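You operate a simulated robot arm through the tools that you are given. There is no shell and no other tool.

You run a simulated two-armed robot. Do the job below in one go: nothing can be reset, and whatever is moved stays where it is left.

Task
Hold the orange beacon on the top of the long rack steady with one hand and press the orange-beacon button to switch it on with the other.

It is judged by the outcome, as a careful person would: the job done as asked, and still so three seconds after it is handed in. It fails if anything else is knocked over, pushed out of place, dropped, spilled or broken.

Robot
Two 7-joint arms with two-finger parallel grippers on one trunk, on a base that moves. Base frame: it is fixed to the floor where the robot stands at the start and does not move with it; the origin is under the middle of the robot, x ahead of it, y to its left, z up. Lengths are in mm, angles in degrees, forces in N, time in s.
The left shoulder is at the start at [70, 130, 1237], the right one opposite. With the tool pointing down near the work surface each hand reaches from about 220 to 520 mm from the robot's upright axis, wherever it stands, measured 20 degrees to its own side. Places, roughly: orange-beacon button [500, 0, 1000]. Payload 1.57 kg a hand.
The TCP of each hand is the grasp point between the finger pads, 30 mm short of the fingertips. In the tool frame z runs along the fingers and y along their closing line. Largest opening 80 mm; finger width 17, thickness 12; the body of the gripper, 40 by 82 mm, starts 80 mm behind the TCP.
Orientation is told as [roll, pitch, yaw] about the base's x, y, z axes, in that order, counted from this pose: with the fingers straight down and closing along the base's y, the tool's x points along the base's -x, its y along +y and its z along -z.

Tools
- The arms move only by the tool apply_moves. It takes "left_deltas", "right_deltas" or both (then of equal length, played together; a hand with none holds still); each is a list that holds one entry, the list of rows, each a list of 7 numbers: the shift along the tool's x, y, z in mm, then the turn, a rotation vector about the tool's x, y, z in degrees, then the closure, from 0 (fully open) to 1 (shut). In form: [[[x, y, z, wx, wy, wz, jaw], ...]]. A call has 1 to 20 rows; each row is the pose to reach, as a shift and turn from the pose commanded when the call began, along the tool's axes at that moment. Each row takes 0.2 s and may step no farther than 50 mm and 8.6 degrees from the row before; otherwise, or with a gripper value out of range, the whole call is refused. A pose out of reach is approached as far as the arm can. The call stops where the force on the tool passes 40 N (or 10 N more than at its start, if that is more) or the arm is blocked; 0.2 s more then pass. The fingers move at their own pace (about 108 mm/s each) and stop on an object; they squeeze with about 20 N. The grip force told is the motor's: it shows also when the fingers shut on nothing. Time passes only in rows, and 0.2 s behind the last, so rows that repeat a pose let the fingers close. The reply holds the time, the measured pose of the TCP, the force on the tool along the base axes, the opening and the grip force, in the units named above and with some noise, with the torque about the TCP (base axes, N m) and any sound that the robot's microphone picked up, and new pictures: "show" is both (left out), scene, wrist or none (wrist: the cameras of the hands that moved).
- Cameras (640 x 400 px; columns grow to the right, rows downward): "scene" is now at [132, 8.2, 1454.7]; the picture's right is [0.08, -1.00, 0.00], its down [-0.68, -0.05, -0.73] and it looks along [0.73, 0.06, -0.68] (base axes); focal length 240 px, centre (320, 200). "left" rides on the left gripper at [72, 7, -122] in its tool frame; the picture's right is [-0.09, 1.00, 0.00], its down [-0.84, -0.08, -0.54] and it looks along [-0.54, -0.05, 0.84] (tool axes); focal length 238 px, centre (320, 200). "right" rides on the right gripper at [72, -7, -122] in its tool frame; the picture's right is [0.09, 1.00, 0.00], its down [-0.84, 0.08, -0.54] and it looks along [-0.54, 0.05, 0.84] (tool axes); focal length 238 px, centre (320, 200). There is no depth. A picture from a camera that has moved, and an enlarged one, comes with that camera's place and axes in the base frame and with its lens.
- raise_lower(by): slides the trunk up (or, below 0, down) by that many mm; the arms and the scene camera ride with it, the base frame stays. It gives what a move gives, with no picture.
- base_move(legs): drives the robot by 1 to 6 legs, each [ahead, left, turn to the left] in mm, mm and degrees, along the robot's own axes; the way and the turn of a leg run together, so that a leg with both is an arc; at most 1500 mm and 180 degrees a leg. The arms and the cameras ride along, it lands a little off, and it stops where it bumps. It gives what a move gives, and a new picture of the scene camera.
- pan_tilt(pan, tilt): turns the head with the scene camera to pan (to the left, within 86 degrees either way) and tilt (down, from -29 to 69), counted from straight ahead of the robot. It gives what a move gives, and a new picture of the scene camera.
- zoom(camera, box): a new picture of the part [left, top, right, bottom] of that camera's present view, enlarged. It takes no simulated time.
- job_done(): hands the job in; it is judged then, once.

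Places have to be worked out from the pictures, the camera data and where the tool is seen. Open the grippers and draw the arms clear of the work before you hand the job in, unless the task says otherwise.

The tools are called after ">>>" as a command line: name --argument value ..., lists and objects as JSON in quotes. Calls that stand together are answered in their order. apply_moves: Moves the arms, as the interface text tells. Its arguments: {"type":"object","properties":{"left_deltas":{"type":"array","items":{"type":"array","items":{"type":"array","items":{"type":"number"}}}},"right_deltas":{"type":"array","items":{"type":"array","items":{"type":"array","items":{"type":"number"}}}},"show":{"type":"string","enum":["both","scene","wrist","none"]}},"required":[]} The other tools are called the same way: raise_lower (by) moves the trunk up or down; base_move (legs) drives the base; pan_tilt (pan, tilt) turns the head that bears the scene camera; zoom (camera, box) takes an enlarged picture of a part of a camera's view; job_done () hands the job in.

At the start:

```text
t: 0.0
left_tool_pos: [357.3, 176.0, 1263.8]
left_ee_rot: [-0.1, 0.0, 0.2]
left_contact_force: [-0.7, 0.1, 0.0]
left_moment: [-0.01, 0.03, 0.0]
left_gripper_width: 80.2
left_gripper_force: 0.0
right_tool_pos: [347.9, -203.4, 1263.1]
right_ee_rot: [0.0, 0.0, -0.2]
right_contact_force: [0.1, -0.4, -0.7]
right_moment: [0.01, 0.01, 0.0]
right_gripper_width: 79.8
right_gripper_force: 0.0
trunk travel left (down, up): [-875.0, 65.0]
robot x, y, heading: [3.0, -0.3, -0.1]
head pan, tilt (commanded): [4.4, 42.9]
```

scene: 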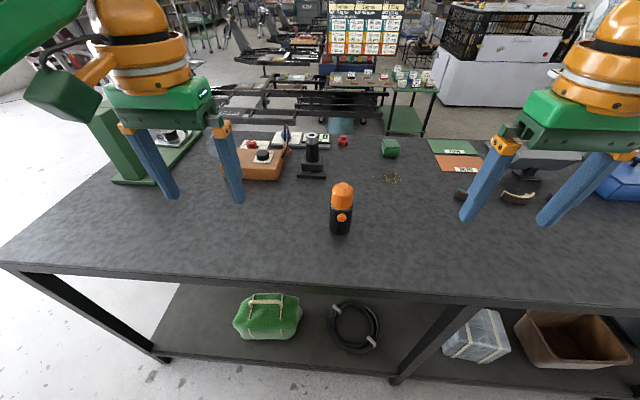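
right: 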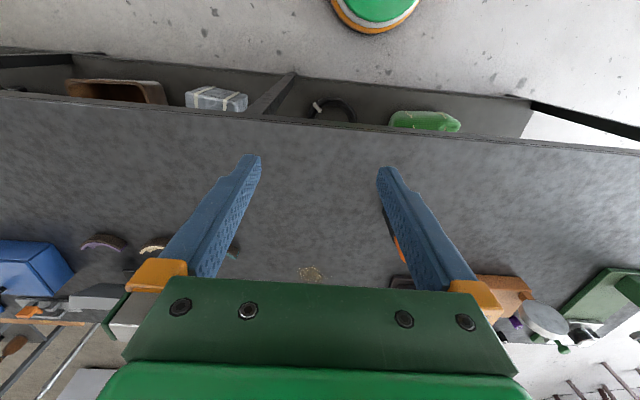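
left: 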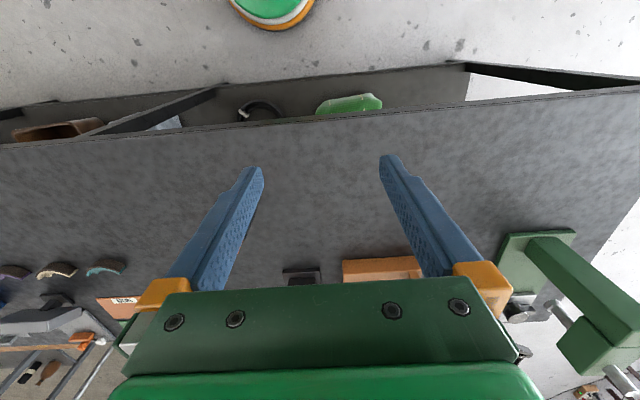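

The scene picture shows the orange beacon standing on the rack top near px (341, 208), with a round orange button on its side facing the robot. I zoom in to see it in detail.

>>> zoom --camera "scene" --box '[290, 160, 390, 250]'

>>> zoom --camera "scene" --box '[180, 110, 420, 260]'

```text
4.44 times, centred on (340, 205) of scene
camera zoom: at [132.0, 8.2, 1454.7], right [0.08, -1.0, 0.0], down [-0.68, -0.05, -0.73], along [0.73, 0.06, -0.68], focal length 1069 px, centre (231, 178)
```

zoom: 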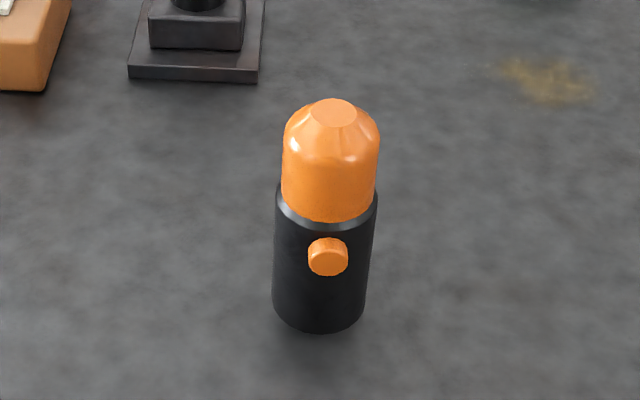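

```text
2.67 times, centred on (300, 185) of scene
camera zoom: at [132.0, 8.2, 1454.7], right [0.08, -1.0, 0.0], down [-0.68, -0.05, -0.73], along [0.73, 0.06, -0.68], focal length 641 px, centre (373, 240)
```

zoom: 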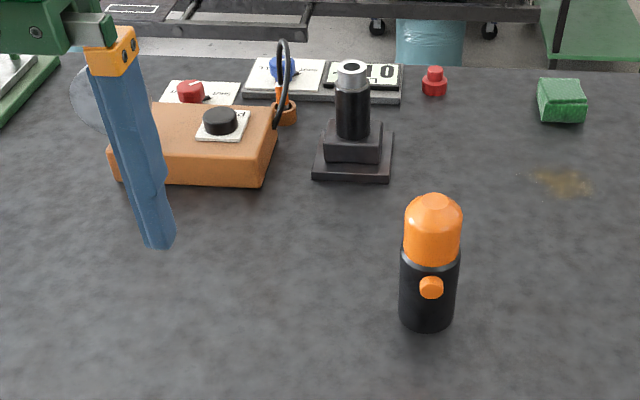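

From these views I estimate the rack top at z≈938, and the beacon about 56 mm wide and 154 mm tall, centred near [578, -14], with its button facing the robot at z≈1018. That is a little far to reach, so I tilt the head down to check the gap between base and rack before driving closer.

>>> pan_tilt --pan 0 --tilt 69

```text
t: 0.9
left_tool_pos: [357.4, 176.2, 1263.9]
left_ee_rot: [-0.1, -0.1, 0.0]
left_contact_force: [-0.4, -0.5, 0.0]
left_moment: [0.01, 0.03, 0.0]
left_gripper_width: 79.9
left_gripper_force: 0.0
right_tool_pos: [348.7, -202.3, 1263.0]
right_ee_rot: [0.0, 0.0, -0.2]
right_contact_force: [0.6, 0.0, -0.3]
right_moment: [0.01, 0.0, 0.02]
right_gripper_width: 79.9
right_gripper_force: 0.0
trunk travel left (down, up): [-875.0, 65.0]
robot x, y, heading: [1.0, 0.6, 0.1]
head pan, tilt (commanded): [0.0, 68.8]
camera scene: at [105.3, 1.8, 1423.0], right [0.0, -1.0, 0.0], down [-0.93, 0.0, -0.36], along [0.36, 0.0, -0.93], focal length 240 px, centre (320, 200)
```

scene: 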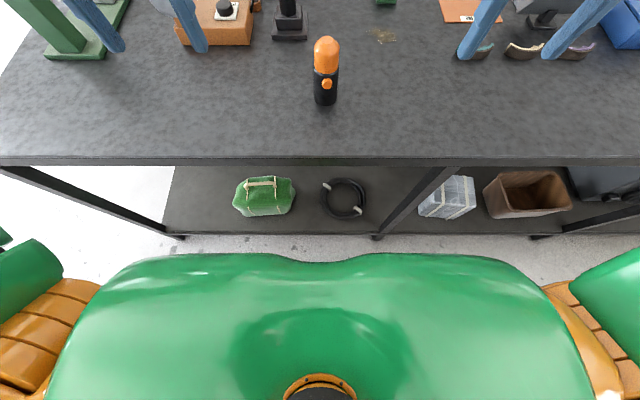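

The floor gap between the robot and the rack (front edge x≈403) is clear for at least 110 mm, and nothing near the arms stands as high as they do. I drive 100 mm ahead and 45 mm right, so that the beacon sits slightly left of centre.

>>> base_move --legs '[[100, -45, 0]]'

```text
t: 2.1
left_tool_pos: [452.7, 134.1, 1265.7]
left_ee_rot: [-0.1, -0.3, 0.2]
left_contact_force: [-0.7, 0.0, 0.3]
left_moment: [0.0, -0.04, 0.0]
left_gripper_width: 80.1
left_gripper_force: 0.0
right_tool_pos: [443.6, -244.6, 1265.4]
right_ee_rot: [-0.1, -0.3, 0.0]
right_contact_force: [-0.9, -0.5, 0.6]
right_moment: [-0.01, -0.02, 0.04]
right_gripper_width: 79.9
right_gripper_force: 0.0
trunk travel left (down, up): [-875.0, 65.0]
robot x, y, heading: [103.1, -39.8, 0.3]
head pan, tilt (commanded): [0.0, 68.8]
camera scene: at [200.0, -39.9, 1423.4], right [0.0, -1.0, 0.0], down [-0.93, 0.0, -0.37], along [0.37, 0.0, -0.93], focal length 240 px, centre (320, 200)
```

scene: 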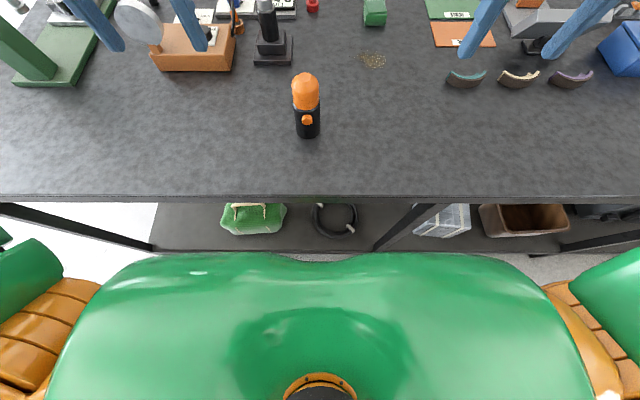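

The base stopped where intended at [103, -40]. I tilt the head to bring the beacon near the picture centre and zoom for a better fix.

>>> pan_tilt --pan 0 --tilt 50

>>> zoom --camera "scene" --box '[260, 140, 360, 220]'

>>> zoom --camera "left" --box '[0, 0, 640, 400]'

>>> zoom --camera "right" --box '[0, 0, 640, 400]'

```text
t: 2.9
left_tool_pos: [459.1, 130.4, 1263.9]
left_ee_rot: [-0.1, 0.1, 0.2]
left_contact_force: [-0.1, -0.1, 0.1]
left_moment: [0.02, 0.02, -0.01]
left_gripper_width: 80.2
left_gripper_force: 0.1
right_tool_pos: [450.1, -247.1, 1262.8]
right_ee_rot: [-0.1, 0.0, -0.1]
right_contact_force: [0.2, 0.2, 0.1]
right_moment: [0.02, 0.0, -0.04]
right_gripper_width: 80.2
right_gripper_force: 0.1
trunk travel left (down, up): [-875.0, 65.0]
robot x, y, heading: [101.3, -46.0, 0.1]
head pan, tilt (commanded): [0.0, 50.0]
camera scene: at [228.2, -42.9, 1444.7], right [0.0, -1.0, 0.0], down [-0.77, 0.0, -0.64], along [0.64, 0.0, -0.77], focal length 240 px, centre (320, 200)
```

scene: 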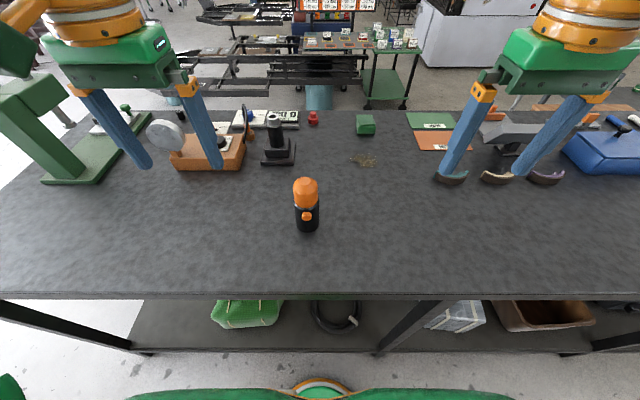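

```text
5.00 times, centred on (310, 180) of scene
camera zoom: at [228.2, -42.9, 1444.7], right [0.0, -1.0, 0.0], down [-0.77, 0.0, -0.64], along [0.64, 0.0, -0.77], focal length 1202 px, centre (370, 300)
```

zoom: 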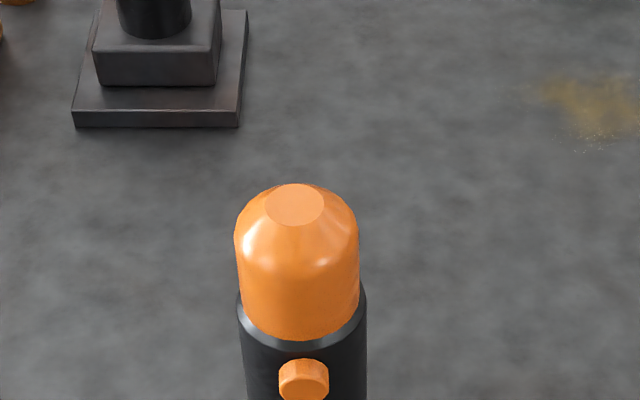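

```text
1.00 times, centred on (320, 200) of left (not enlarged: the box is as wide or as high as the picture)
camera zoom: at [385.8, 138.8, 1386.6], right [0.09, 1.0, 0.0], down [0.84, -0.07, 0.54], along [0.54, -0.05, -0.84], focal length 238 px, centre (320, 200)
```

zoom: 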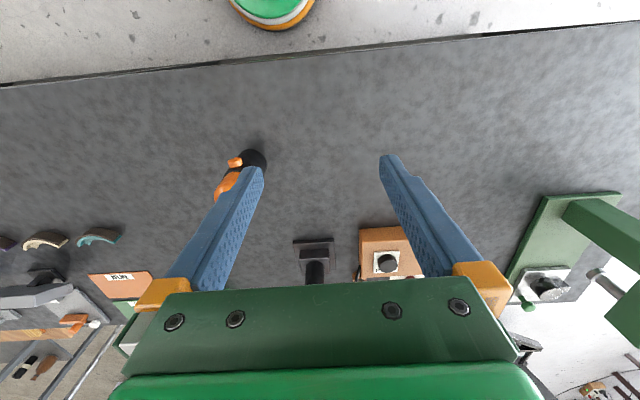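

```text
1.00 times, centred on (320, 200) of right (not enlarged: the box is as wide or as high as the picture)
camera zoom: at [378.8, -252.9, 1385.2], right [-0.09, 1.0, 0.0], down [0.84, 0.08, 0.54], along [0.54, 0.05, -0.84], focal length 238 px, centre (320, 200)
```

zoom: 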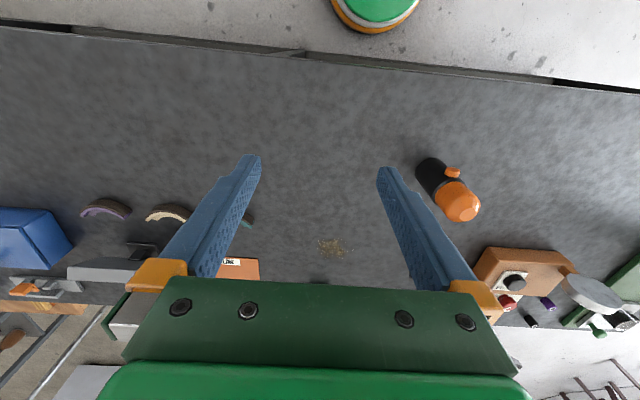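

The right wrist camera now sees the whole beacon, so I zoom both it and the scene view on the beacon to triangulate.

>>> zoom --camera "right" --box '[400, 140, 500, 230]'

>>> zoom --camera "scene" --box '[256, 160, 356, 240]'

```text
4.44 times, centred on (450, 185) of right
camera zoom: at [378.8, -252.9, 1385.2], right [-0.09, 1.0, 0.0], down [0.84, 0.08, 0.54], along [0.54, 0.05, -0.84], focal length 1059 px, centre (-258, 267)
```

zoom: 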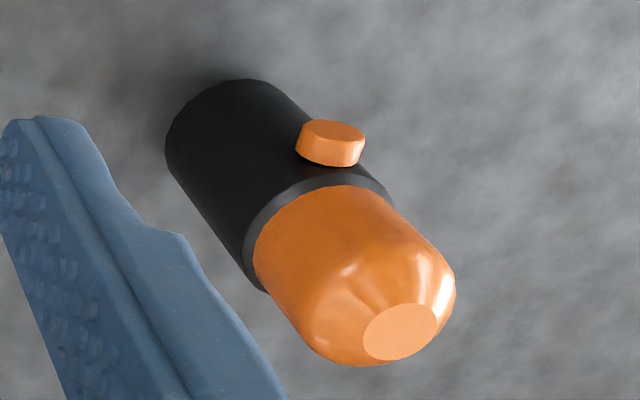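

```text
5.00 times, centred on (306, 200) of scene
camera zoom: at [228.2, -42.9, 1444.7], right [0.0, -1.0, 0.0], down [-0.77, 0.0, -0.64], along [0.64, 0.0, -0.77], focal length 1202 px, centre (390, 200)
```

zoom: 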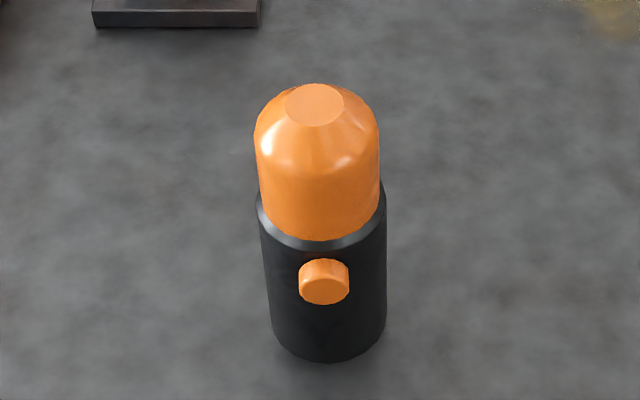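

Triangulating the two views gives the beacon top at about [571, -12, 1096], body diameter ≈57 mm, and button face centre at about [532, -14, 1022]. I move the open left hand level, well above everything, until it is over the beacon.

>>> apply_moves --left_deltas '[[[-19, -24, 0, 0, 0, 0, 0], [-38, -48, 0, 0, 0, 0, 0], [-56, -71, 0, 0, 0, 0, 0], [-75, -95, 0, 0, 0, 0, 0], [-94, -119, 0, 0, 0, 0, 0], [-112, -142, 0, 0, 0, 0, 0], [-112, -142, 0, 0, 0, 0, 0], [-112, -142, 0, 0, 0, 0, 0]]]' --show "both"

```text
t: 4.7
left_tool_pos: [506.3, 5.1, 1247.0]
left_ee_rot: [0.0, 0.0, 0.3]
left_contact_force: [-0.6, 0.0, 0.3]
left_moment: [-0.01, 0.01, 0.02]
left_gripper_width: 80.3
left_gripper_force: 0.1
left hand out of reach, approached as far as the arm can: row 3, 4, 5, 6, 7, 8
right_tool_pos: [450.2, -245.9, 1263.3]
right_ee_rot: [0.0, 0.1, 0.1]
right_contact_force: [0.3, 0.4, -0.4]
right_moment: [0.01, -0.01, 0.0]
right_gripper_width: 79.9
right_gripper_force: 0.1
trunk travel left (down, up): [-875.0, 65.0]
robot x, y, heading: [99.4, -42.8, 0.2]
head pan, tilt (commanded): [0.0, 50.0]
camera scene: at [227.9, -43.0, 1444.8], right [0.0, -1.0, 0.0], down [-0.77, 0.0, -0.64], along [0.64, 0.0, -0.77], focal length 240 px, centre (320, 200)
camera left: at [433.7, 12.8, 1369.5], right [0.09, 1.0, 0.0], down [0.84, -0.07, 0.54], along [0.54, -0.05, -0.84], focal length 238 px, centre (320, 200)
```

scene: 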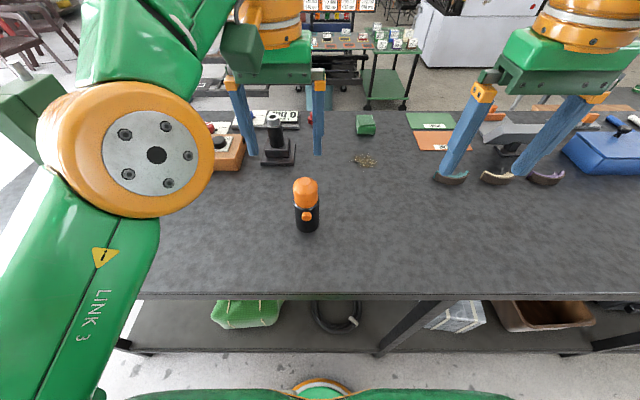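
left: 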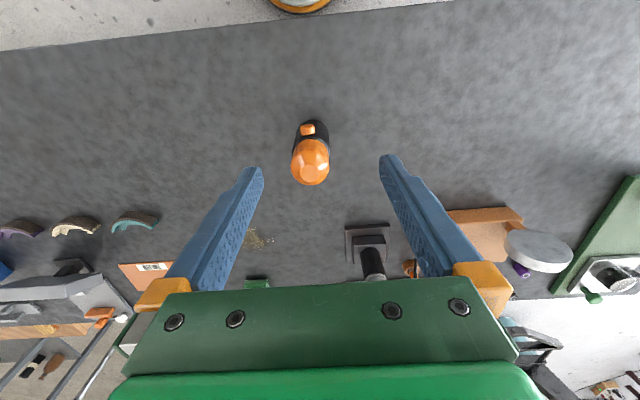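

Near shoulder height the left arm ran out of reach, stopping at [506, 5, 1247], still far above the beacon. The picture shows more than 110 mm of free floor ahead of the base, so I drive 60 mm closer with the hands staying high.

>>> base_move --legs '[[60, 0, 0]]'

```text
t: 5.7
left_tool_pos: [557.5, 5.8, 1249.7]
left_ee_rot: [-0.1, -0.5, 0.2]
left_contact_force: [-1.1, 0.2, 1.1]
left_moment: [-0.02, -0.06, 0.03]
left_gripper_width: 80.3
left_gripper_force: 0.1
right_tool_pos: [499.6, -247.1, 1266.8]
right_ee_rot: [0.0, -0.5, 0.0]
right_contact_force: [-0.3, -0.3, -0.2]
right_moment: [0.0, -0.06, -0.03]
right_gripper_width: 80.2
right_gripper_force: 0.2
trunk travel left (down, up): [-875.0, 65.0]
robot x, y, heading: [157.1, -42.9, 0.1]
head pan, tilt (commanded): [0.0, 50.0]
camera scene: at [276.1, -42.5, 1446.0], right [0.0, -1.0, 0.0], down [-0.76, 0.0, -0.65], along [0.65, 0.0, -0.76], focal length 240 px, centre (320, 200)
```

scene: 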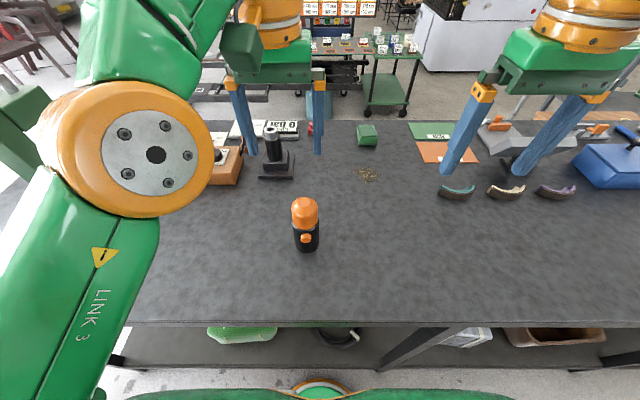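

There is still free floor ahead of the base. I hold the left arm for two rows so the readings settle after the drive, and look from the wrist.

>>> apply_moves --left_deltas '[[[0, 0, 0, 0, 0, 0, 0], [0, 0, 0, 0, 0, 0, 0]]]' --show "both"

```text
t: 6.3
left_tool_pos: [563.6, 4.4, 1247.4]
left_ee_rot: [0.0, -0.2, 0.1]
left_contact_force: [0.2, 0.0, 1.3]
left_moment: [0.01, -0.01, 0.0]
left_gripper_width: 80.1
left_gripper_force: 0.1
right_tool_pos: [508.3, -245.8, 1263.8]
right_ee_rot: [-0.1, -0.1, 0.1]
right_contact_force: [-0.3, -0.8, 0.0]
right_moment: [-0.02, -0.06, 0.03]
right_gripper_width: 80.2
right_gripper_force: 0.0
trunk travel left (down, up): [-875.0, 65.0]
robot x, y, heading: [160.5, -45.4, -0.1]
head pan, tilt (commanded): [0.0, 50.0]
camera scene: at [284.6, -42.6, 1445.2], right [0.0, -1.0, 0.0], down [-0.76, 0.0, -0.64], along [0.64, 0.0, -0.76], focal length 240 px, centre (320, 200)
camera left: at [490.7, 13.3, 1370.5], right [0.09, 1.0, 0.0], down [0.84, -0.07, 0.54], along [0.54, -0.05, -0.84], focal length 238 px, centre (320, 200)
```

scene: 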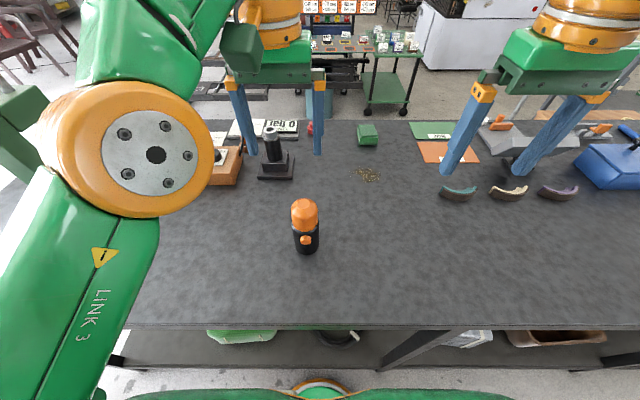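
left: 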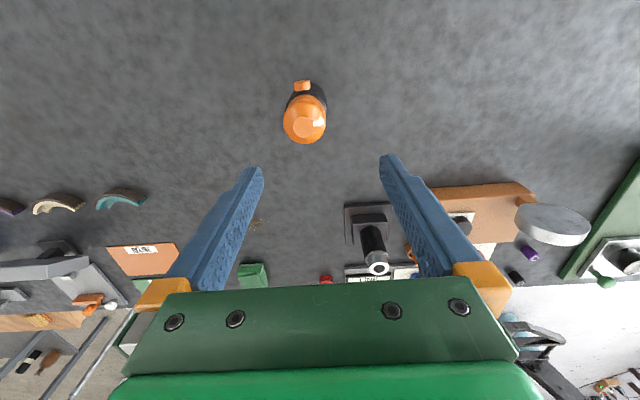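

The left wrist view puts the beacon top at about [568, -12], agreeing with the earlier fix. I shift the left hand over it and descend about 90 mm, keeping the fingertips above the beacon top.

>>> apply_moves --left_deltas '[[[-3, -8, 20, 0, 0, 0, 0], [-5, -16.5, 40, 0, 0, 0, 0], [-5, -16.5, 60, 0, 0, 0, 0], [-5, -16.5, 80, 0, 0, 0, 0], [-5, -16.5, 90, 0, 0, 0, 0], [-5, -16.5, 90, 0, 0, 0, 0]]]' --show "both"

```text
t: 7.7
left_tool_pos: [572.0, -11.0, 1157.1]
left_ee_rot: [-0.1, 0.0, 0.3]
left_contact_force: [-0.1, -0.4, 0.1]
left_moment: [-0.01, -0.05, 0.01]
left_gripper_width: 79.8
left_gripper_force: 0.2
right_tool_pos: [510.2, -246.8, 1263.6]
right_ee_rot: [0.0, -0.1, 0.0]
right_contact_force: [-0.2, -0.2, -1.1]
right_moment: [0.02, -0.06, 0.01]
right_gripper_width: 80.2
right_gripper_force: 0.0
trunk travel left (down, up): [-875.0, 65.0]
robot x, y, heading: [160.5, -41.0, -0.1]
head pan, tilt (commanded): [0.0, 50.0]
camera scene: at [287.3, -42.8, 1444.9], right [0.0, -1.0, 0.0], down [-0.77, 0.0, -0.64], along [0.64, 0.0, -0.77], focal length 240 px, centre (320, 200)
camera left: at [498.7, -3.7, 1280.4], right [0.09, 1.0, 0.0], down [0.84, -0.07, 0.54], along [0.54, -0.05, -0.84], focal length 238 px, centre (320, 200)
```

scene: 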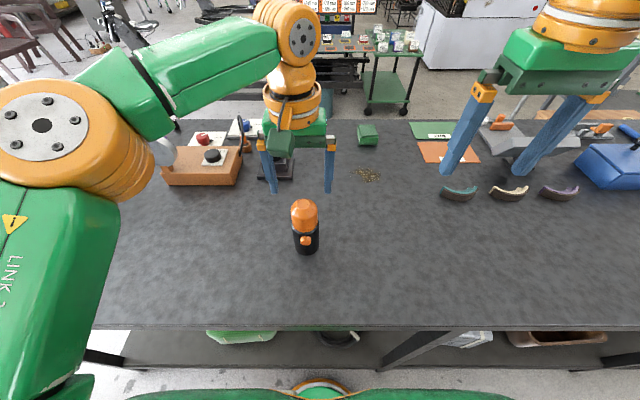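
left: 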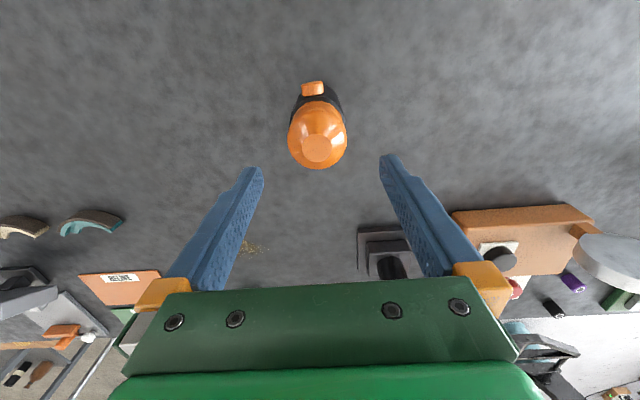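

The hand is at [572, -11, 1157], with the beacon axis at about [568, -13]. I correct by a few millimetres and descend until the fingertips just straddle the dome, then check.

>>> apply_moves --left_deltas '[[[4, -2, 15, 0, 0, 0, 0], [4, -2, 30, 0, 0, 0, 0], [4, -2, 45, 0, 0, 0, 0], [4, -2, 60, 0, 0, 0, 0], [4, -2, 72, 0, 0, 0, 0], [4, -2, 72, 0, 0, 0, 0]]]' --show "both"

>>> zoom --camera "scene" --box '[240, 130, 380, 270]'

```text
t: 9.1
left_tool_pos: [567.8, -13.6, 1084.8]
left_ee_rot: [-0.1, 0.0, 0.2]
left_contact_force: [-0.2, 0.2, 0.3]
left_moment: [-0.02, 0.01, -0.01]
left_gripper_width: 80.0
left_gripper_force: 0.1
right_tool_pos: [510.3, -245.8, 1263.7]
right_ee_rot: [0.0, 0.0, 0.0]
right_contact_force: [-0.7, -0.4, 0.6]
right_moment: [0.01, 0.02, 0.02]
right_gripper_width: 79.9
right_gripper_force: 0.1
trunk travel left (down, up): [-875.0, 65.0]
robot x, y, heading: [162.6, -48.2, 0.1]
head pan, tilt (commanded): [0.0, 50.0]
camera scene: at [287.6, -42.6, 1444.9], right [0.0, -1.0, 0.0], down [-0.77, 0.0, -0.64], along [0.64, 0.0, -0.77], focal length 240 px, centre (320, 200)
camera left: at [494.6, -5.7, 1207.7], right [0.09, 1.0, 0.0], down [0.84, -0.07, 0.54], along [0.54, -0.05, -0.84], focal length 238 px, centre (320, 200)
```

scene: 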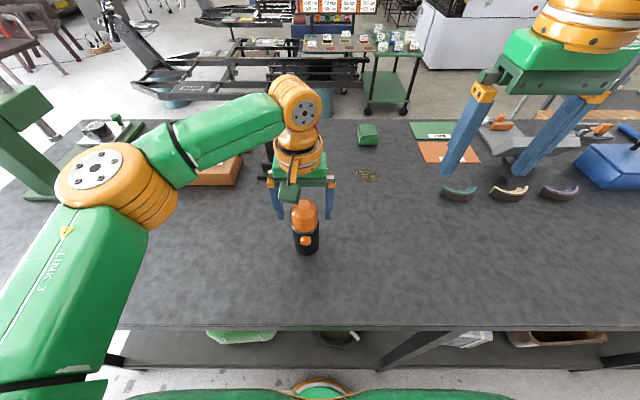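
left: 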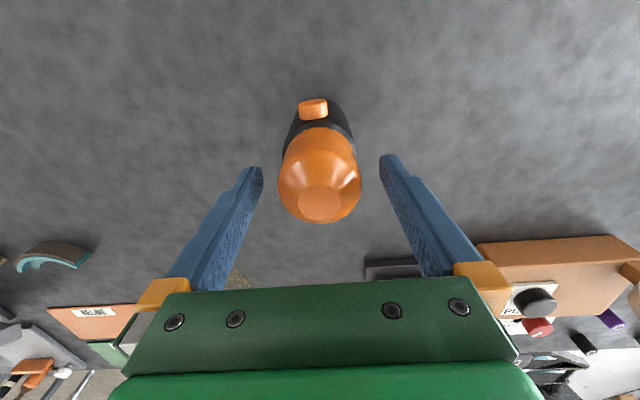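

```text
2.86 times, centred on (310, 200) of scene
camera zoom: at [287.6, -42.6, 1444.9], right [0.0, -1.0, 0.0], down [-0.77, 0.0, -0.64], along [0.64, 0.0, -0.77], focal length 687 px, centre (349, 200)
```

zoom: 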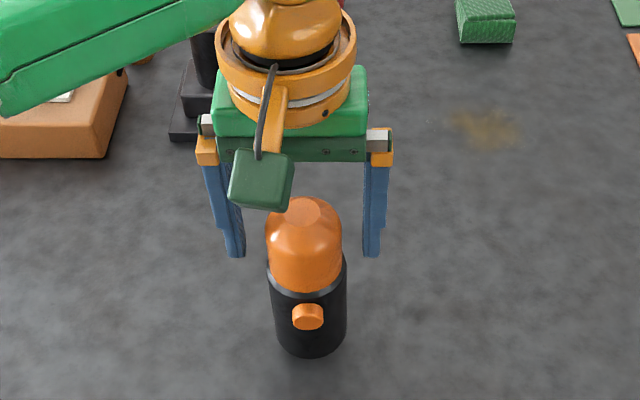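

The fingers straddle the dome evenly: the wrist view puts the beacon axis at [568, -12], with the TCP at [568, -14]. I descend the last 54 mm so that the pads reach the upper black body.

>>> apply_moves --left_deltas '[[[0, 1, 12, 0, 0, 0, 0], [0, 1, 24, 0, 0, 0, 0], [0, 1, 36, 0, 0, 0, 0], [0, 1, 46, 0, 0, 0, 0], [0, 1, 54, 0, 0, 0, 0], [0, 1, 54, 0, 0, 0, 0]]]' --show "both"

>>> zoom --camera "scene" --box '[240, 130, 380, 270]'

```text
t: 10.5
left_tool_pos: [567.7, -12.4, 1032.6]
left_ee_rot: [0.0, 0.0, 0.2]
left_contact_force: [-0.9, -0.2, 0.4]
left_moment: [0.02, 0.0, 0.02]
left_gripper_width: 80.0
left_gripper_force: 0.2
right_tool_pos: [510.4, -247.2, 1263.1]
right_ee_rot: [0.0, -0.2, -0.1]
right_contact_force: [-0.4, 0.1, 0.4]
right_moment: [0.04, 0.01, 0.01]
right_gripper_width: 80.2
right_gripper_force: 0.1
trunk travel left (down, up): [-875.0, 65.0]
robot x, y, heading: [157.9, -43.6, 0.1]
head pan, tilt (commanded): [0.0, 50.0]
camera scene: at [287.7, -42.7, 1444.9], right [0.0, -1.0, 0.0], down [-0.77, 0.0, -0.64], along [0.64, 0.0, -0.77], focal length 240 px, centre (320, 200)
camera left: at [495.1, -4.2, 1153.8], right [0.09, 1.0, 0.0], down [0.84, -0.07, 0.54], along [0.54, -0.05, -0.84], focal length 238 px, centre (320, 200)
```

scene: 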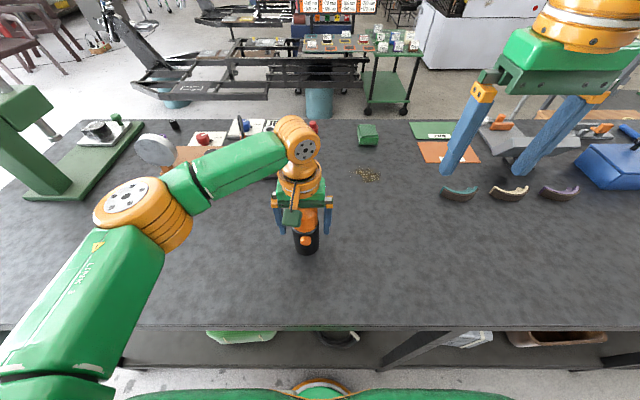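
left: 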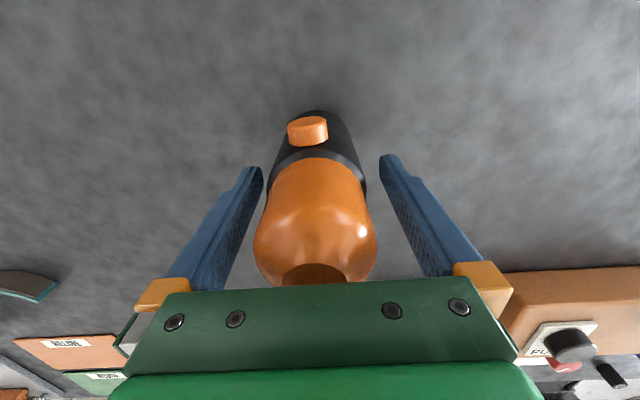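

```text
2.86 times, centred on (310, 200) of scene
camera zoom: at [287.7, -42.7, 1444.9], right [0.0, -1.0, 0.0], down [-0.77, 0.0, -0.64], along [0.64, 0.0, -0.77], focal length 687 px, centre (349, 200)
```

zoom: 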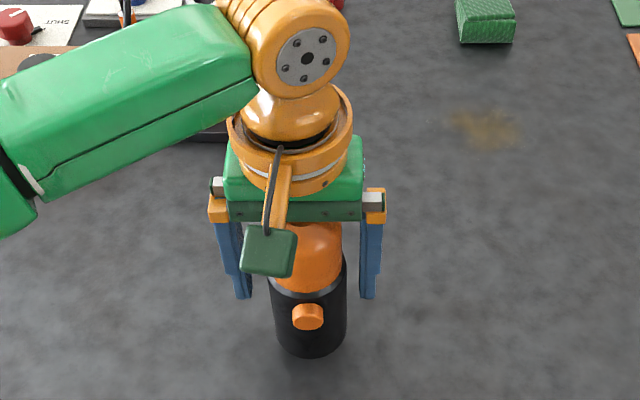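

The hand is centred on the beacon, palm above the dome and fingertips around the upper black body beside the button. I close the left gripper to hold the beacon.

>>> apply_moves --left_deltas '[[[0, 0, 0, 0, 0, 0, 0.2], [0, 0, 0, 0, 0, 0, 0.4], [0, 0, 0, 0, 0, 0, 0.6], [0, 0, 0, 0, 0, 0, 0.6], [0, 0, 0, 0, 0, 0, 0.6]]]' --show "both"

>>> zoom --camera "scene" --box '[240, 130, 380, 270]'

```text
t: 11.7
left_tool_pos: [568.6, -11.4, 1030.9]
left_ee_rot: [-0.1, 0.0, 0.2]
left_contact_force: [0.5, 0.4, 0.6]
left_moment: [0.12, -0.02, 0.02]
left_gripper_width: 57.3
left_gripper_force: 19.8
right_tool_pos: [509.2, -246.3, 1264.4]
right_ee_rot: [0.1, -0.1, 0.0]
right_contact_force: [-0.4, -0.2, -0.1]
right_moment: [0.0, -0.01, 0.02]
right_gripper_width: 79.9
right_gripper_force: 0.1
trunk travel left (down, up): [-875.0, 65.0]
robot x, y, heading: [163.0, -45.6, 0.2]
head pan, tilt (commanded): [0.0, 50.0]
camera scene: at [287.7, -42.7, 1444.9], right [0.0, -1.0, 0.0], down [-0.77, 0.0, -0.64], along [0.64, 0.0, -0.77], focal length 240 px, centre (320, 200)
camera left: at [495.1, -4.2, 1153.9], right [0.09, 1.0, 0.0], down [0.84, -0.07, 0.54], along [0.54, -0.05, -0.84], focal length 238 px, centre (320, 200)
```

scene: 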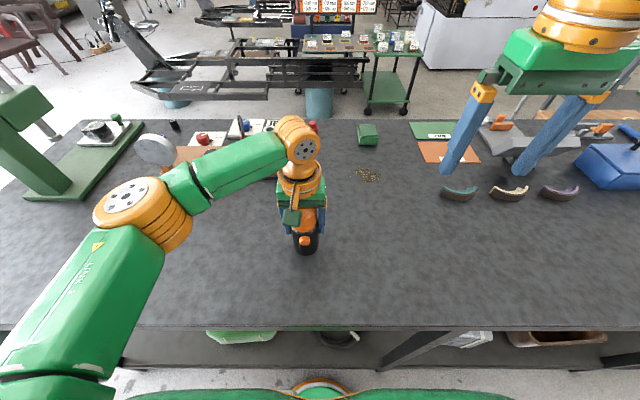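
left: 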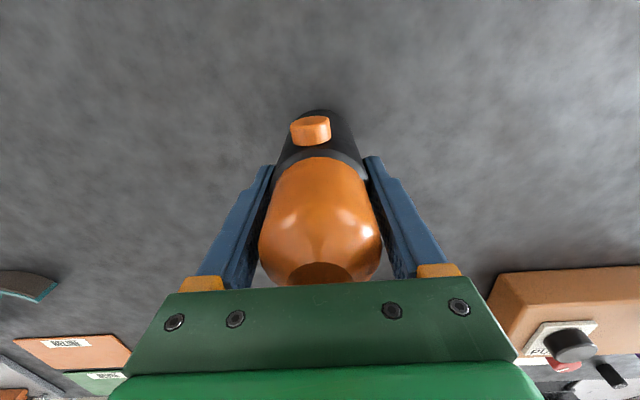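

```text
2.86 times, centred on (310, 200) of scene
camera zoom: at [287.7, -42.7, 1444.9], right [0.0, -1.0, 0.0], down [-0.77, 0.0, -0.64], along [0.64, 0.0, -0.77], focal length 687 px, centre (349, 200)
```

zoom: 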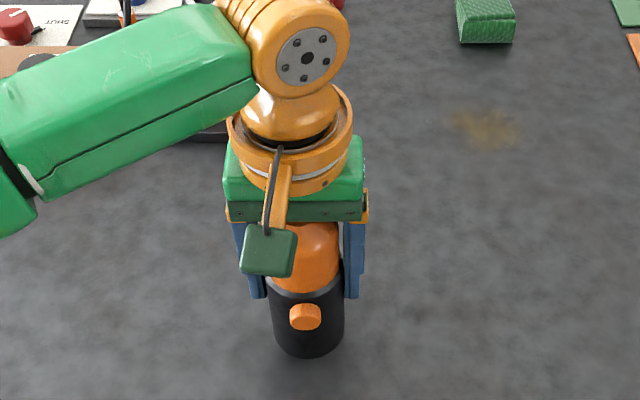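

The beacon is held: opening 57.3 mm, grip 19.8 N. I zoom in on the button from both views to refine its place before bringing in the right hand.

>>> zoom --camera "left" --box '[270, 95, 370, 165]'

>>> zoom --camera "scene" --box '[275, 210, 335, 260]'

>>> zoom --camera "right" --box '[400, 60, 540, 180]'

```text
5.71 times, centred on (320, 130) of left
camera zoom: at [495.1, -4.2, 1153.9], right [0.09, 1.0, 0.0], down [0.84, -0.07, 0.54], along [0.54, -0.05, -0.84], focal length 1362 px, centre (320, 600)
```

zoom: 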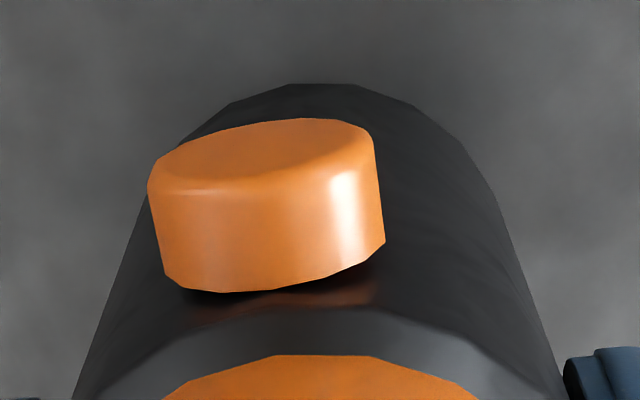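

```text
8.00 times, centred on (305, 235) of scene
camera zoom: at [287.7, -42.7, 1444.9], right [0.0, -1.0, 0.0], down [-0.77, 0.0, -0.64], along [0.64, 0.0, -0.77], focal length 1924 px, centre (440, -80)
```

zoom: 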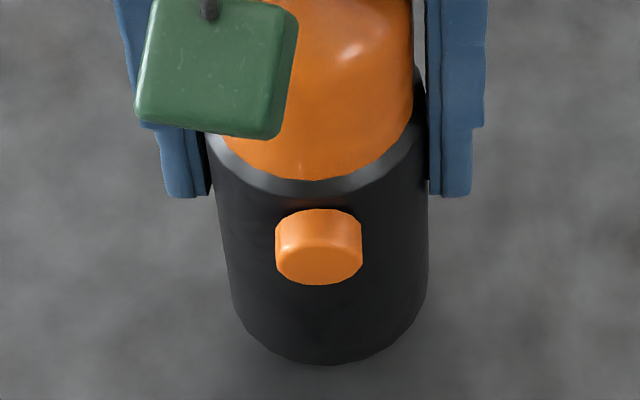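

```text
3.33 times, centred on (470, 120) of right
camera zoom: at [438.2, -252.7, 1385.4], right [-0.09, 1.0, 0.0], down [0.84, 0.08, 0.54], along [0.54, 0.05, -0.84], focal length 794 px, centre (-180, 467)
```

zoom: 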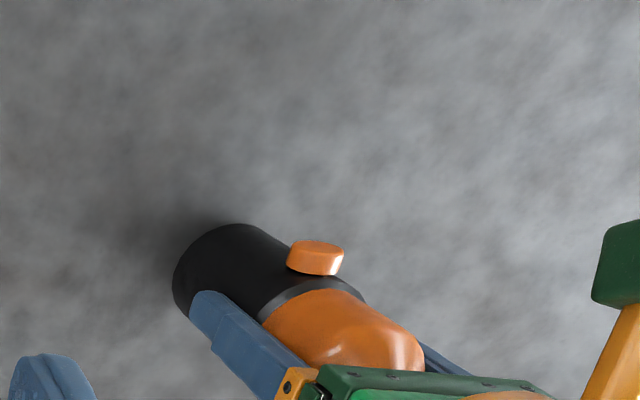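

All three views agree on the button face at about [530, -13, 1021], facing the robot. There is little room in front of the beacon under the left camera, so I bring the right hand in low from the right. I shut its fingers and roll the tool about 70° to point at +y, ending near [480, -150, 1080], clear of the left hand.

>>> apply_moves --right_deltas '[[[3, 10, 18, -7, 0, 0, 0.5], [6, 19, 37, -14, 0, 0, 1], [9, 29, 55, -21, 0, 0, 1], [12, 39, 73, -28, 0, 0, 1], [15, 48, 92, -35, 0, 0, 1], [18, 58, 110, -42, 0, 0, 1], [21, 68, 129, -49, 0, 0, 1], [24, 77, 147, -56, 0, 0, 1], [27, 87, 165, -63, 0, 0, 1], [29.5, 96.5, 183.7, -70, 0, 0, 1], [29.5, 96.5, 183.7, -70, 0, 0, 1]]]' --show "both"

```text
t: 14.1
left_tool_pos: [568.8, -12.1, 1031.9]
left_ee_rot: [-0.1, -0.1, 0.2]
left_contact_force: [-0.4, -0.1, 0.3]
left_moment: [0.05, 0.03, -0.03]
left_gripper_width: 57.4
left_gripper_force: 19.6
right_tool_pos: [442.4, -137.5, 1146.1]
right_ee_rot: [69.9, 0.1, -0.1]
right_contact_force: [0.2, -1.4, 0.8]
right_moment: [0.02, -0.01, -0.01]
right_gripper_width: 0.2
right_gripper_force: 20.3
right hand out of reach, approached as far as the arm can: row 9, 10, 11
trunk travel left (down, up): [-875.0, 65.0]
robot x, y, heading: [163.6, -43.7, 0.4]
head pan, tilt (commanded): [0.0, 50.0]
camera scene: at [287.8, -42.7, 1444.9], right [0.0, -1.0, 0.0], down [-0.77, 0.0, -0.64], along [0.64, 0.0, -0.77], focal length 240 px, centre (320, 200)
camera right: at [371.0, -253.4, 1181.4], right [-0.09, 0.34, 0.94], down [0.84, -0.48, 0.26], along [0.54, 0.81, -0.24], focal length 238 px, centre (320, 200)
```

scene: 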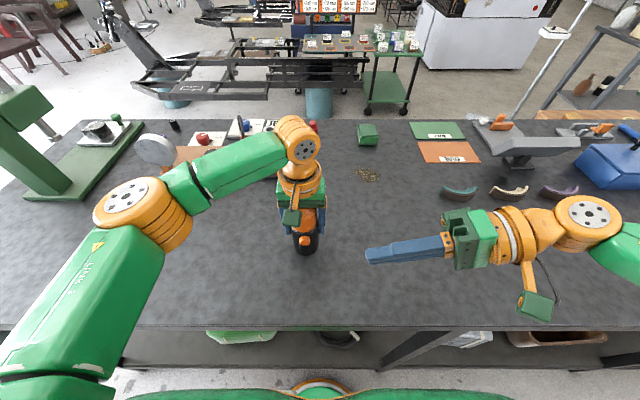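
right: 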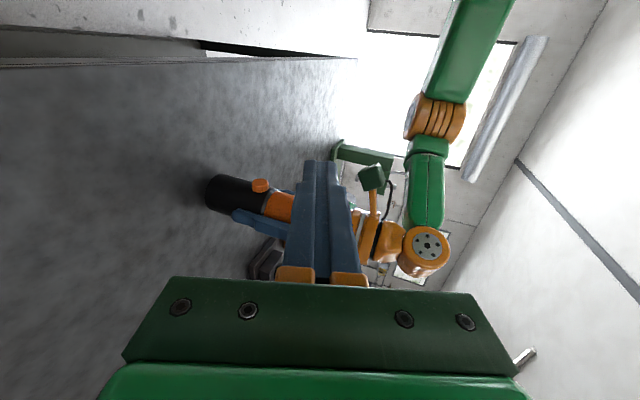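

The fingers are shut and pointing left, but this orientation hit the arm's limit at [442, -138, 1146]. I ease the roll and turn the tool more forward (axis about [0.37, 0.79, -0.50]), which suits the arm better, and move to about [470, -100, 1060], still short of the beacon.

>>> apply_moves --right_deltas '[[[-5.5, -13.6, 12.9, 2.47, -4.28, -0.47, 1], [-11, -27.2, 25.9, 4.94, -8.56, -0.94, 1], [-16.6, -40.8, 38.8, 7.4, -12.83, -1.4, 1], [-22.1, -54.4, 51.8, 9.87, -17.11, -1.87, 1], [-27.6, -68, 64.7, 12.34, -21.39, -2.34, 1], [-27.6, -68, 64.7, 12.34, -21.39, -2.34, 1]]]' --show "both"

```text
t: 15.5
left_tool_pos: [568.3, -12.3, 1031.7]
left_ee_rot: [0.1, -0.1, 0.2]
left_contact_force: [0.2, 0.5, 0.3]
left_moment: [0.11, 0.04, 0.0]
left_gripper_width: 57.4
left_gripper_force: 20.0
right_tool_pos: [469.6, -99.6, 1060.4]
right_ee_rot: [59.4, -11.5, -18.4]
right_contact_force: [-0.1, -0.1, 0.7]
right_moment: [0.02, 0.0, -0.03]
right_gripper_width: 0.1
right_gripper_force: 20.0
trunk travel left (down, up): [-875.0, 65.0]
robot x, y, heading: [162.3, -43.9, -0.0]
head pan, tilt (commanded): [0.0, 50.0]
camera scene: at [287.6, -42.7, 1444.9], right [0.0, -1.0, 0.0], down [-0.77, 0.0, -0.64], along [0.64, 0.0, -0.77], focal length 240 px, centre (320, 200)
camera right: at [357.9, -176.7, 1102.0], right [-0.09, 0.56, 0.82], down [0.58, -0.64, 0.5], along [0.81, 0.52, -0.27], focal length 238 px, centre (320, 200)
```

scene: 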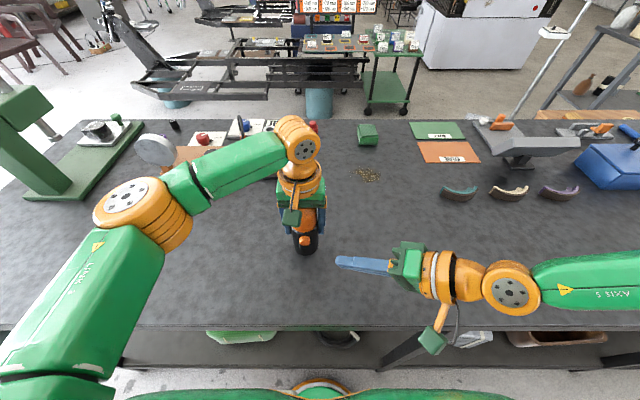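
right: 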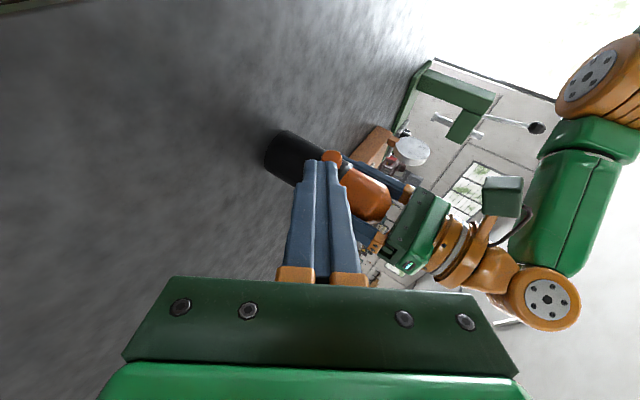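

The orientation was reached exactly, with the TCP at [470, -100, 1060], and everything looks clear. I move the shut fingertips to about 40 mm in front of the button face.

>>> apply_moves --right_deltas '[[[5.1, 3.3, 16.7, 0, 0, 0, 1], [10.3, 6.5, 33.4, 0, 0, 0, 1], [15.4, 9.8, 50, 0, 0, 0, 1], [20.5, 13, 66.7, 0, 0, 0, 1], [20.5, 13, 66.7, 0, 0, 0, 1]]]' --show "both"

>>> zoom --camera "scene" --box '[265, 190, 365, 280]'

>>> zoom --camera "left" --box '[240, 20, 400, 150]'

>>> zoom --camera "right" --box '[240, 100, 400, 220]'

```text
t: 16.7
left_tool_pos: [568.1, -11.4, 1031.1]
left_ee_rot: [-0.1, 0.0, 0.3]
left_contact_force: [1.2, 0.0, 0.4]
left_moment: [0.07, -0.04, 0.0]
left_gripper_width: 57.3
left_gripper_force: 19.9
right_tool_pos: [475.0, -37.6, 1038.5]
right_ee_rot: [59.4, -11.4, -18.4]
right_contact_force: [0.0, -0.4, 0.8]
right_moment: [-0.02, 0.02, -0.01]
right_gripper_width: 0.1
right_gripper_force: 20.3
right hand out of reach, approached as far as the arm can: row 4, 5
trunk travel left (down, up): [-875.0, 65.0]
robot x, y, heading: [161.6, -44.4, 0.0]
head pan, tilt (commanded): [0.0, 50.0]
camera scene: at [287.8, -42.6, 1444.9], right [0.0, -1.0, 0.0], down [-0.77, 0.0, -0.64], along [0.64, 0.0, -0.77], focal length 240 px, centre (320, 200)
camera right: at [363.3, -115.2, 1079.1], right [-0.09, 0.56, 0.82], down [0.58, -0.64, 0.5], along [0.81, 0.52, -0.27], focal length 238 px, centre (320, 200)
```

scene: 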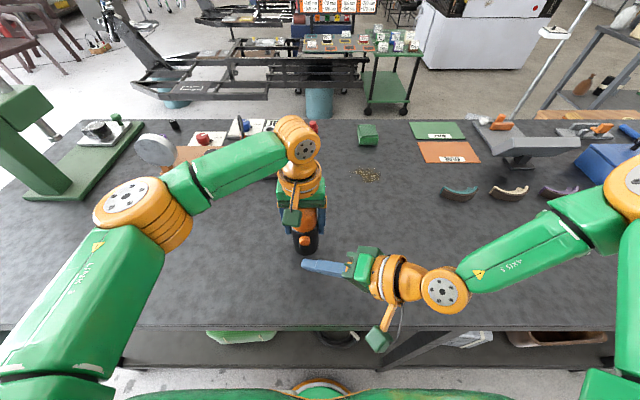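
right: 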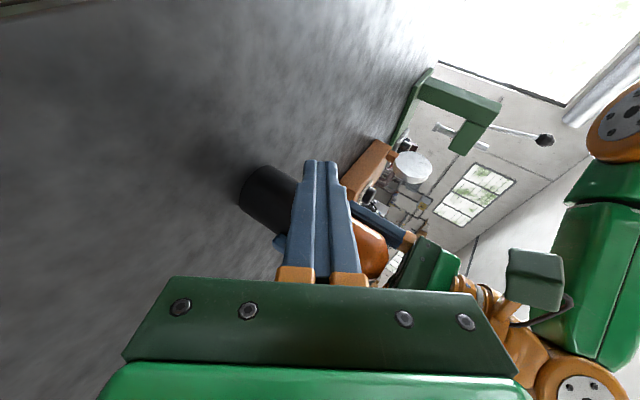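

```text
4.44 times, centred on (315, 235) of scene
camera zoom: at [287.8, -42.6, 1444.9], right [0.0, -1.0, 0.0], down [-0.77, 0.0, -0.64], along [0.64, 0.0, -0.77], focal length 1069 px, centre (342, 44)
```

zoom: 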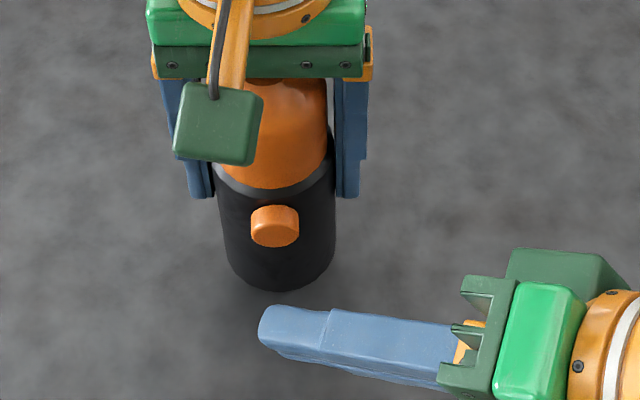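

```text
3.08 times, centred on (320, 85) of left
camera zoom: at [495.2, -4.1, 1153.9], right [0.09, 1.0, 0.0], down [0.84, -0.07, 0.54], along [0.54, -0.05, -0.84], focal length 733 px, centre (320, 554)
```

zoom: 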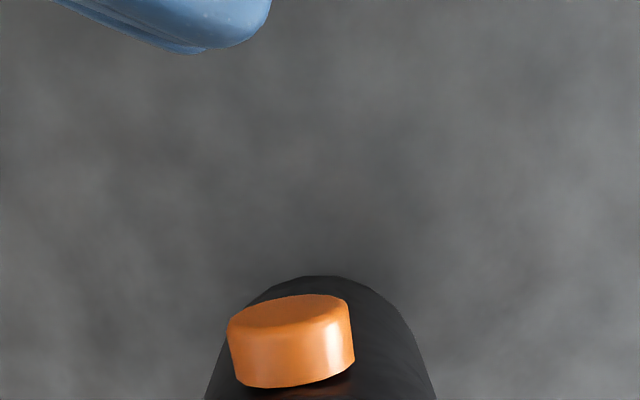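

```text
3.33 times, centred on (320, 160) of right
camera zoom: at [363.3, -115.2, 1079.1], right [-0.09, 0.56, 0.82], down [0.58, -0.64, 0.5], along [0.81, 0.52, -0.27], focal length 794 px, centre (320, 333)
```

zoom: 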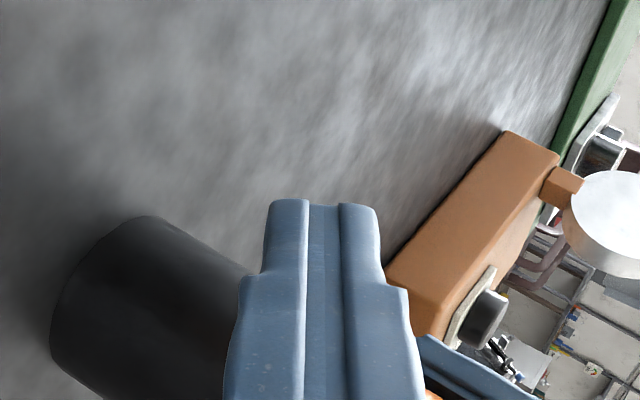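

The fingertips are at about [486, -14, 1023], some 40 mm in front of the button and lined up with it in both views. I advance 30 mm along +x with a slight correction, stopping just short of contact.

>>> apply_moves --right_deltas '[[[-6.5, -0.5, 4, 0, 0, 0, 1], [-13, -0.9, 8, 0, 0, 0, 1], [-19.5, -1.4, 12, 0, 0, 0, 1], [-25.9, -1.9, 16, 0, 0, 0, 1], [-25.9, -1.9, 16, 0, 0, 0, 1]]]' --show "none"

>>> zoom --camera "scene" --box '[265, 190, 365, 280]'

>>> zoom --camera "left" --box '[240, 20, 400, 150]'

>>> zoom --camera "right" --box '[240, 100, 400, 220]'

```text
t: 17.9
left_tool_pos: [568.5, -11.8, 1030.9]
left_ee_rot: [-0.1, 0.1, 0.1]
left_contact_force: [0.9, 0.3, 0.9]
left_moment: [0.09, -0.01, -0.01]
left_gripper_width: 57.0
left_gripper_force: 20.0
right_tool_pos: [503.6, -39.2, 1038.0]
right_ee_rot: [59.4, -11.5, -18.5]
right_contact_force: [1.0, -0.8, -1.0]
right_moment: [-0.03, 0.0, 0.01]
right_gripper_width: 0.0
right_gripper_force: 19.9
right hand out of reach, approached as far as the arm can: row 3, 4, 5
trunk travel left (down, up): [-875.0, 65.0]
robot x, y, heading: [164.1, -44.9, -0.1]
head pan, tilt (commanded): [0.0, 50.0]
```

```text
4.44 times, centred on (315, 235) of scene
camera zoom: at [287.8, -42.5, 1444.9], right [0.0, -1.0, 0.0], down [-0.77, 0.0, -0.64], along [0.64, 0.0, -0.77], focal length 1069 px, centre (342, 44)
```

zoom: 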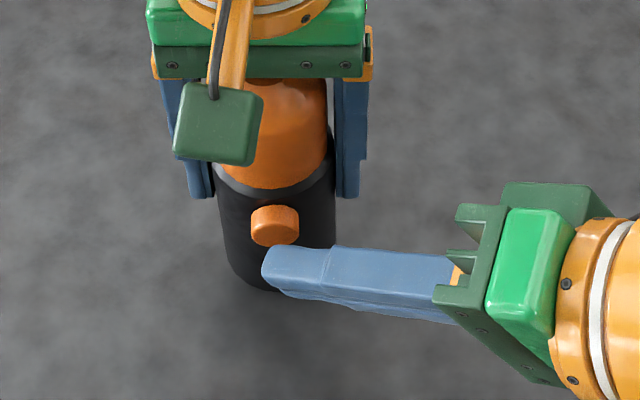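

```text
3.08 times, centred on (320, 85) of left
camera zoom: at [495.1, -4.1, 1153.9], right [0.09, 1.0, 0.0], down [0.84, -0.07, 0.54], along [0.54, -0.05, -0.84], focal length 733 px, centre (320, 554)
```

zoom: 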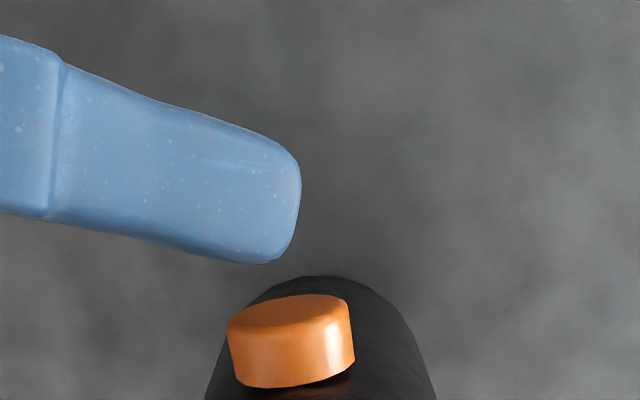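

```text
3.33 times, centred on (320, 160) of right
camera zoom: at [391.5, -115.2, 1079.1], right [-0.09, 0.56, 0.82], down [0.58, -0.64, 0.5], along [0.81, 0.52, -0.27], focal length 794 px, centre (320, 333)
```

zoom: 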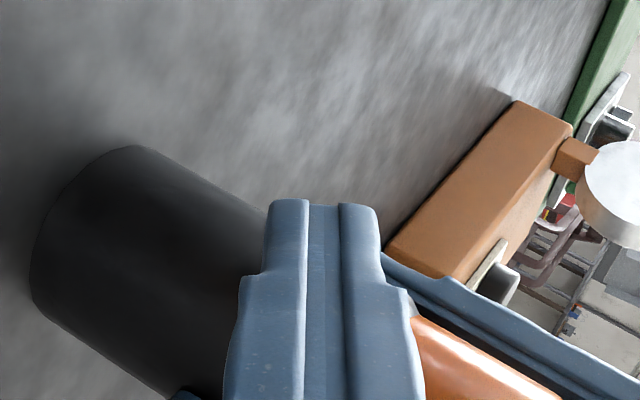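

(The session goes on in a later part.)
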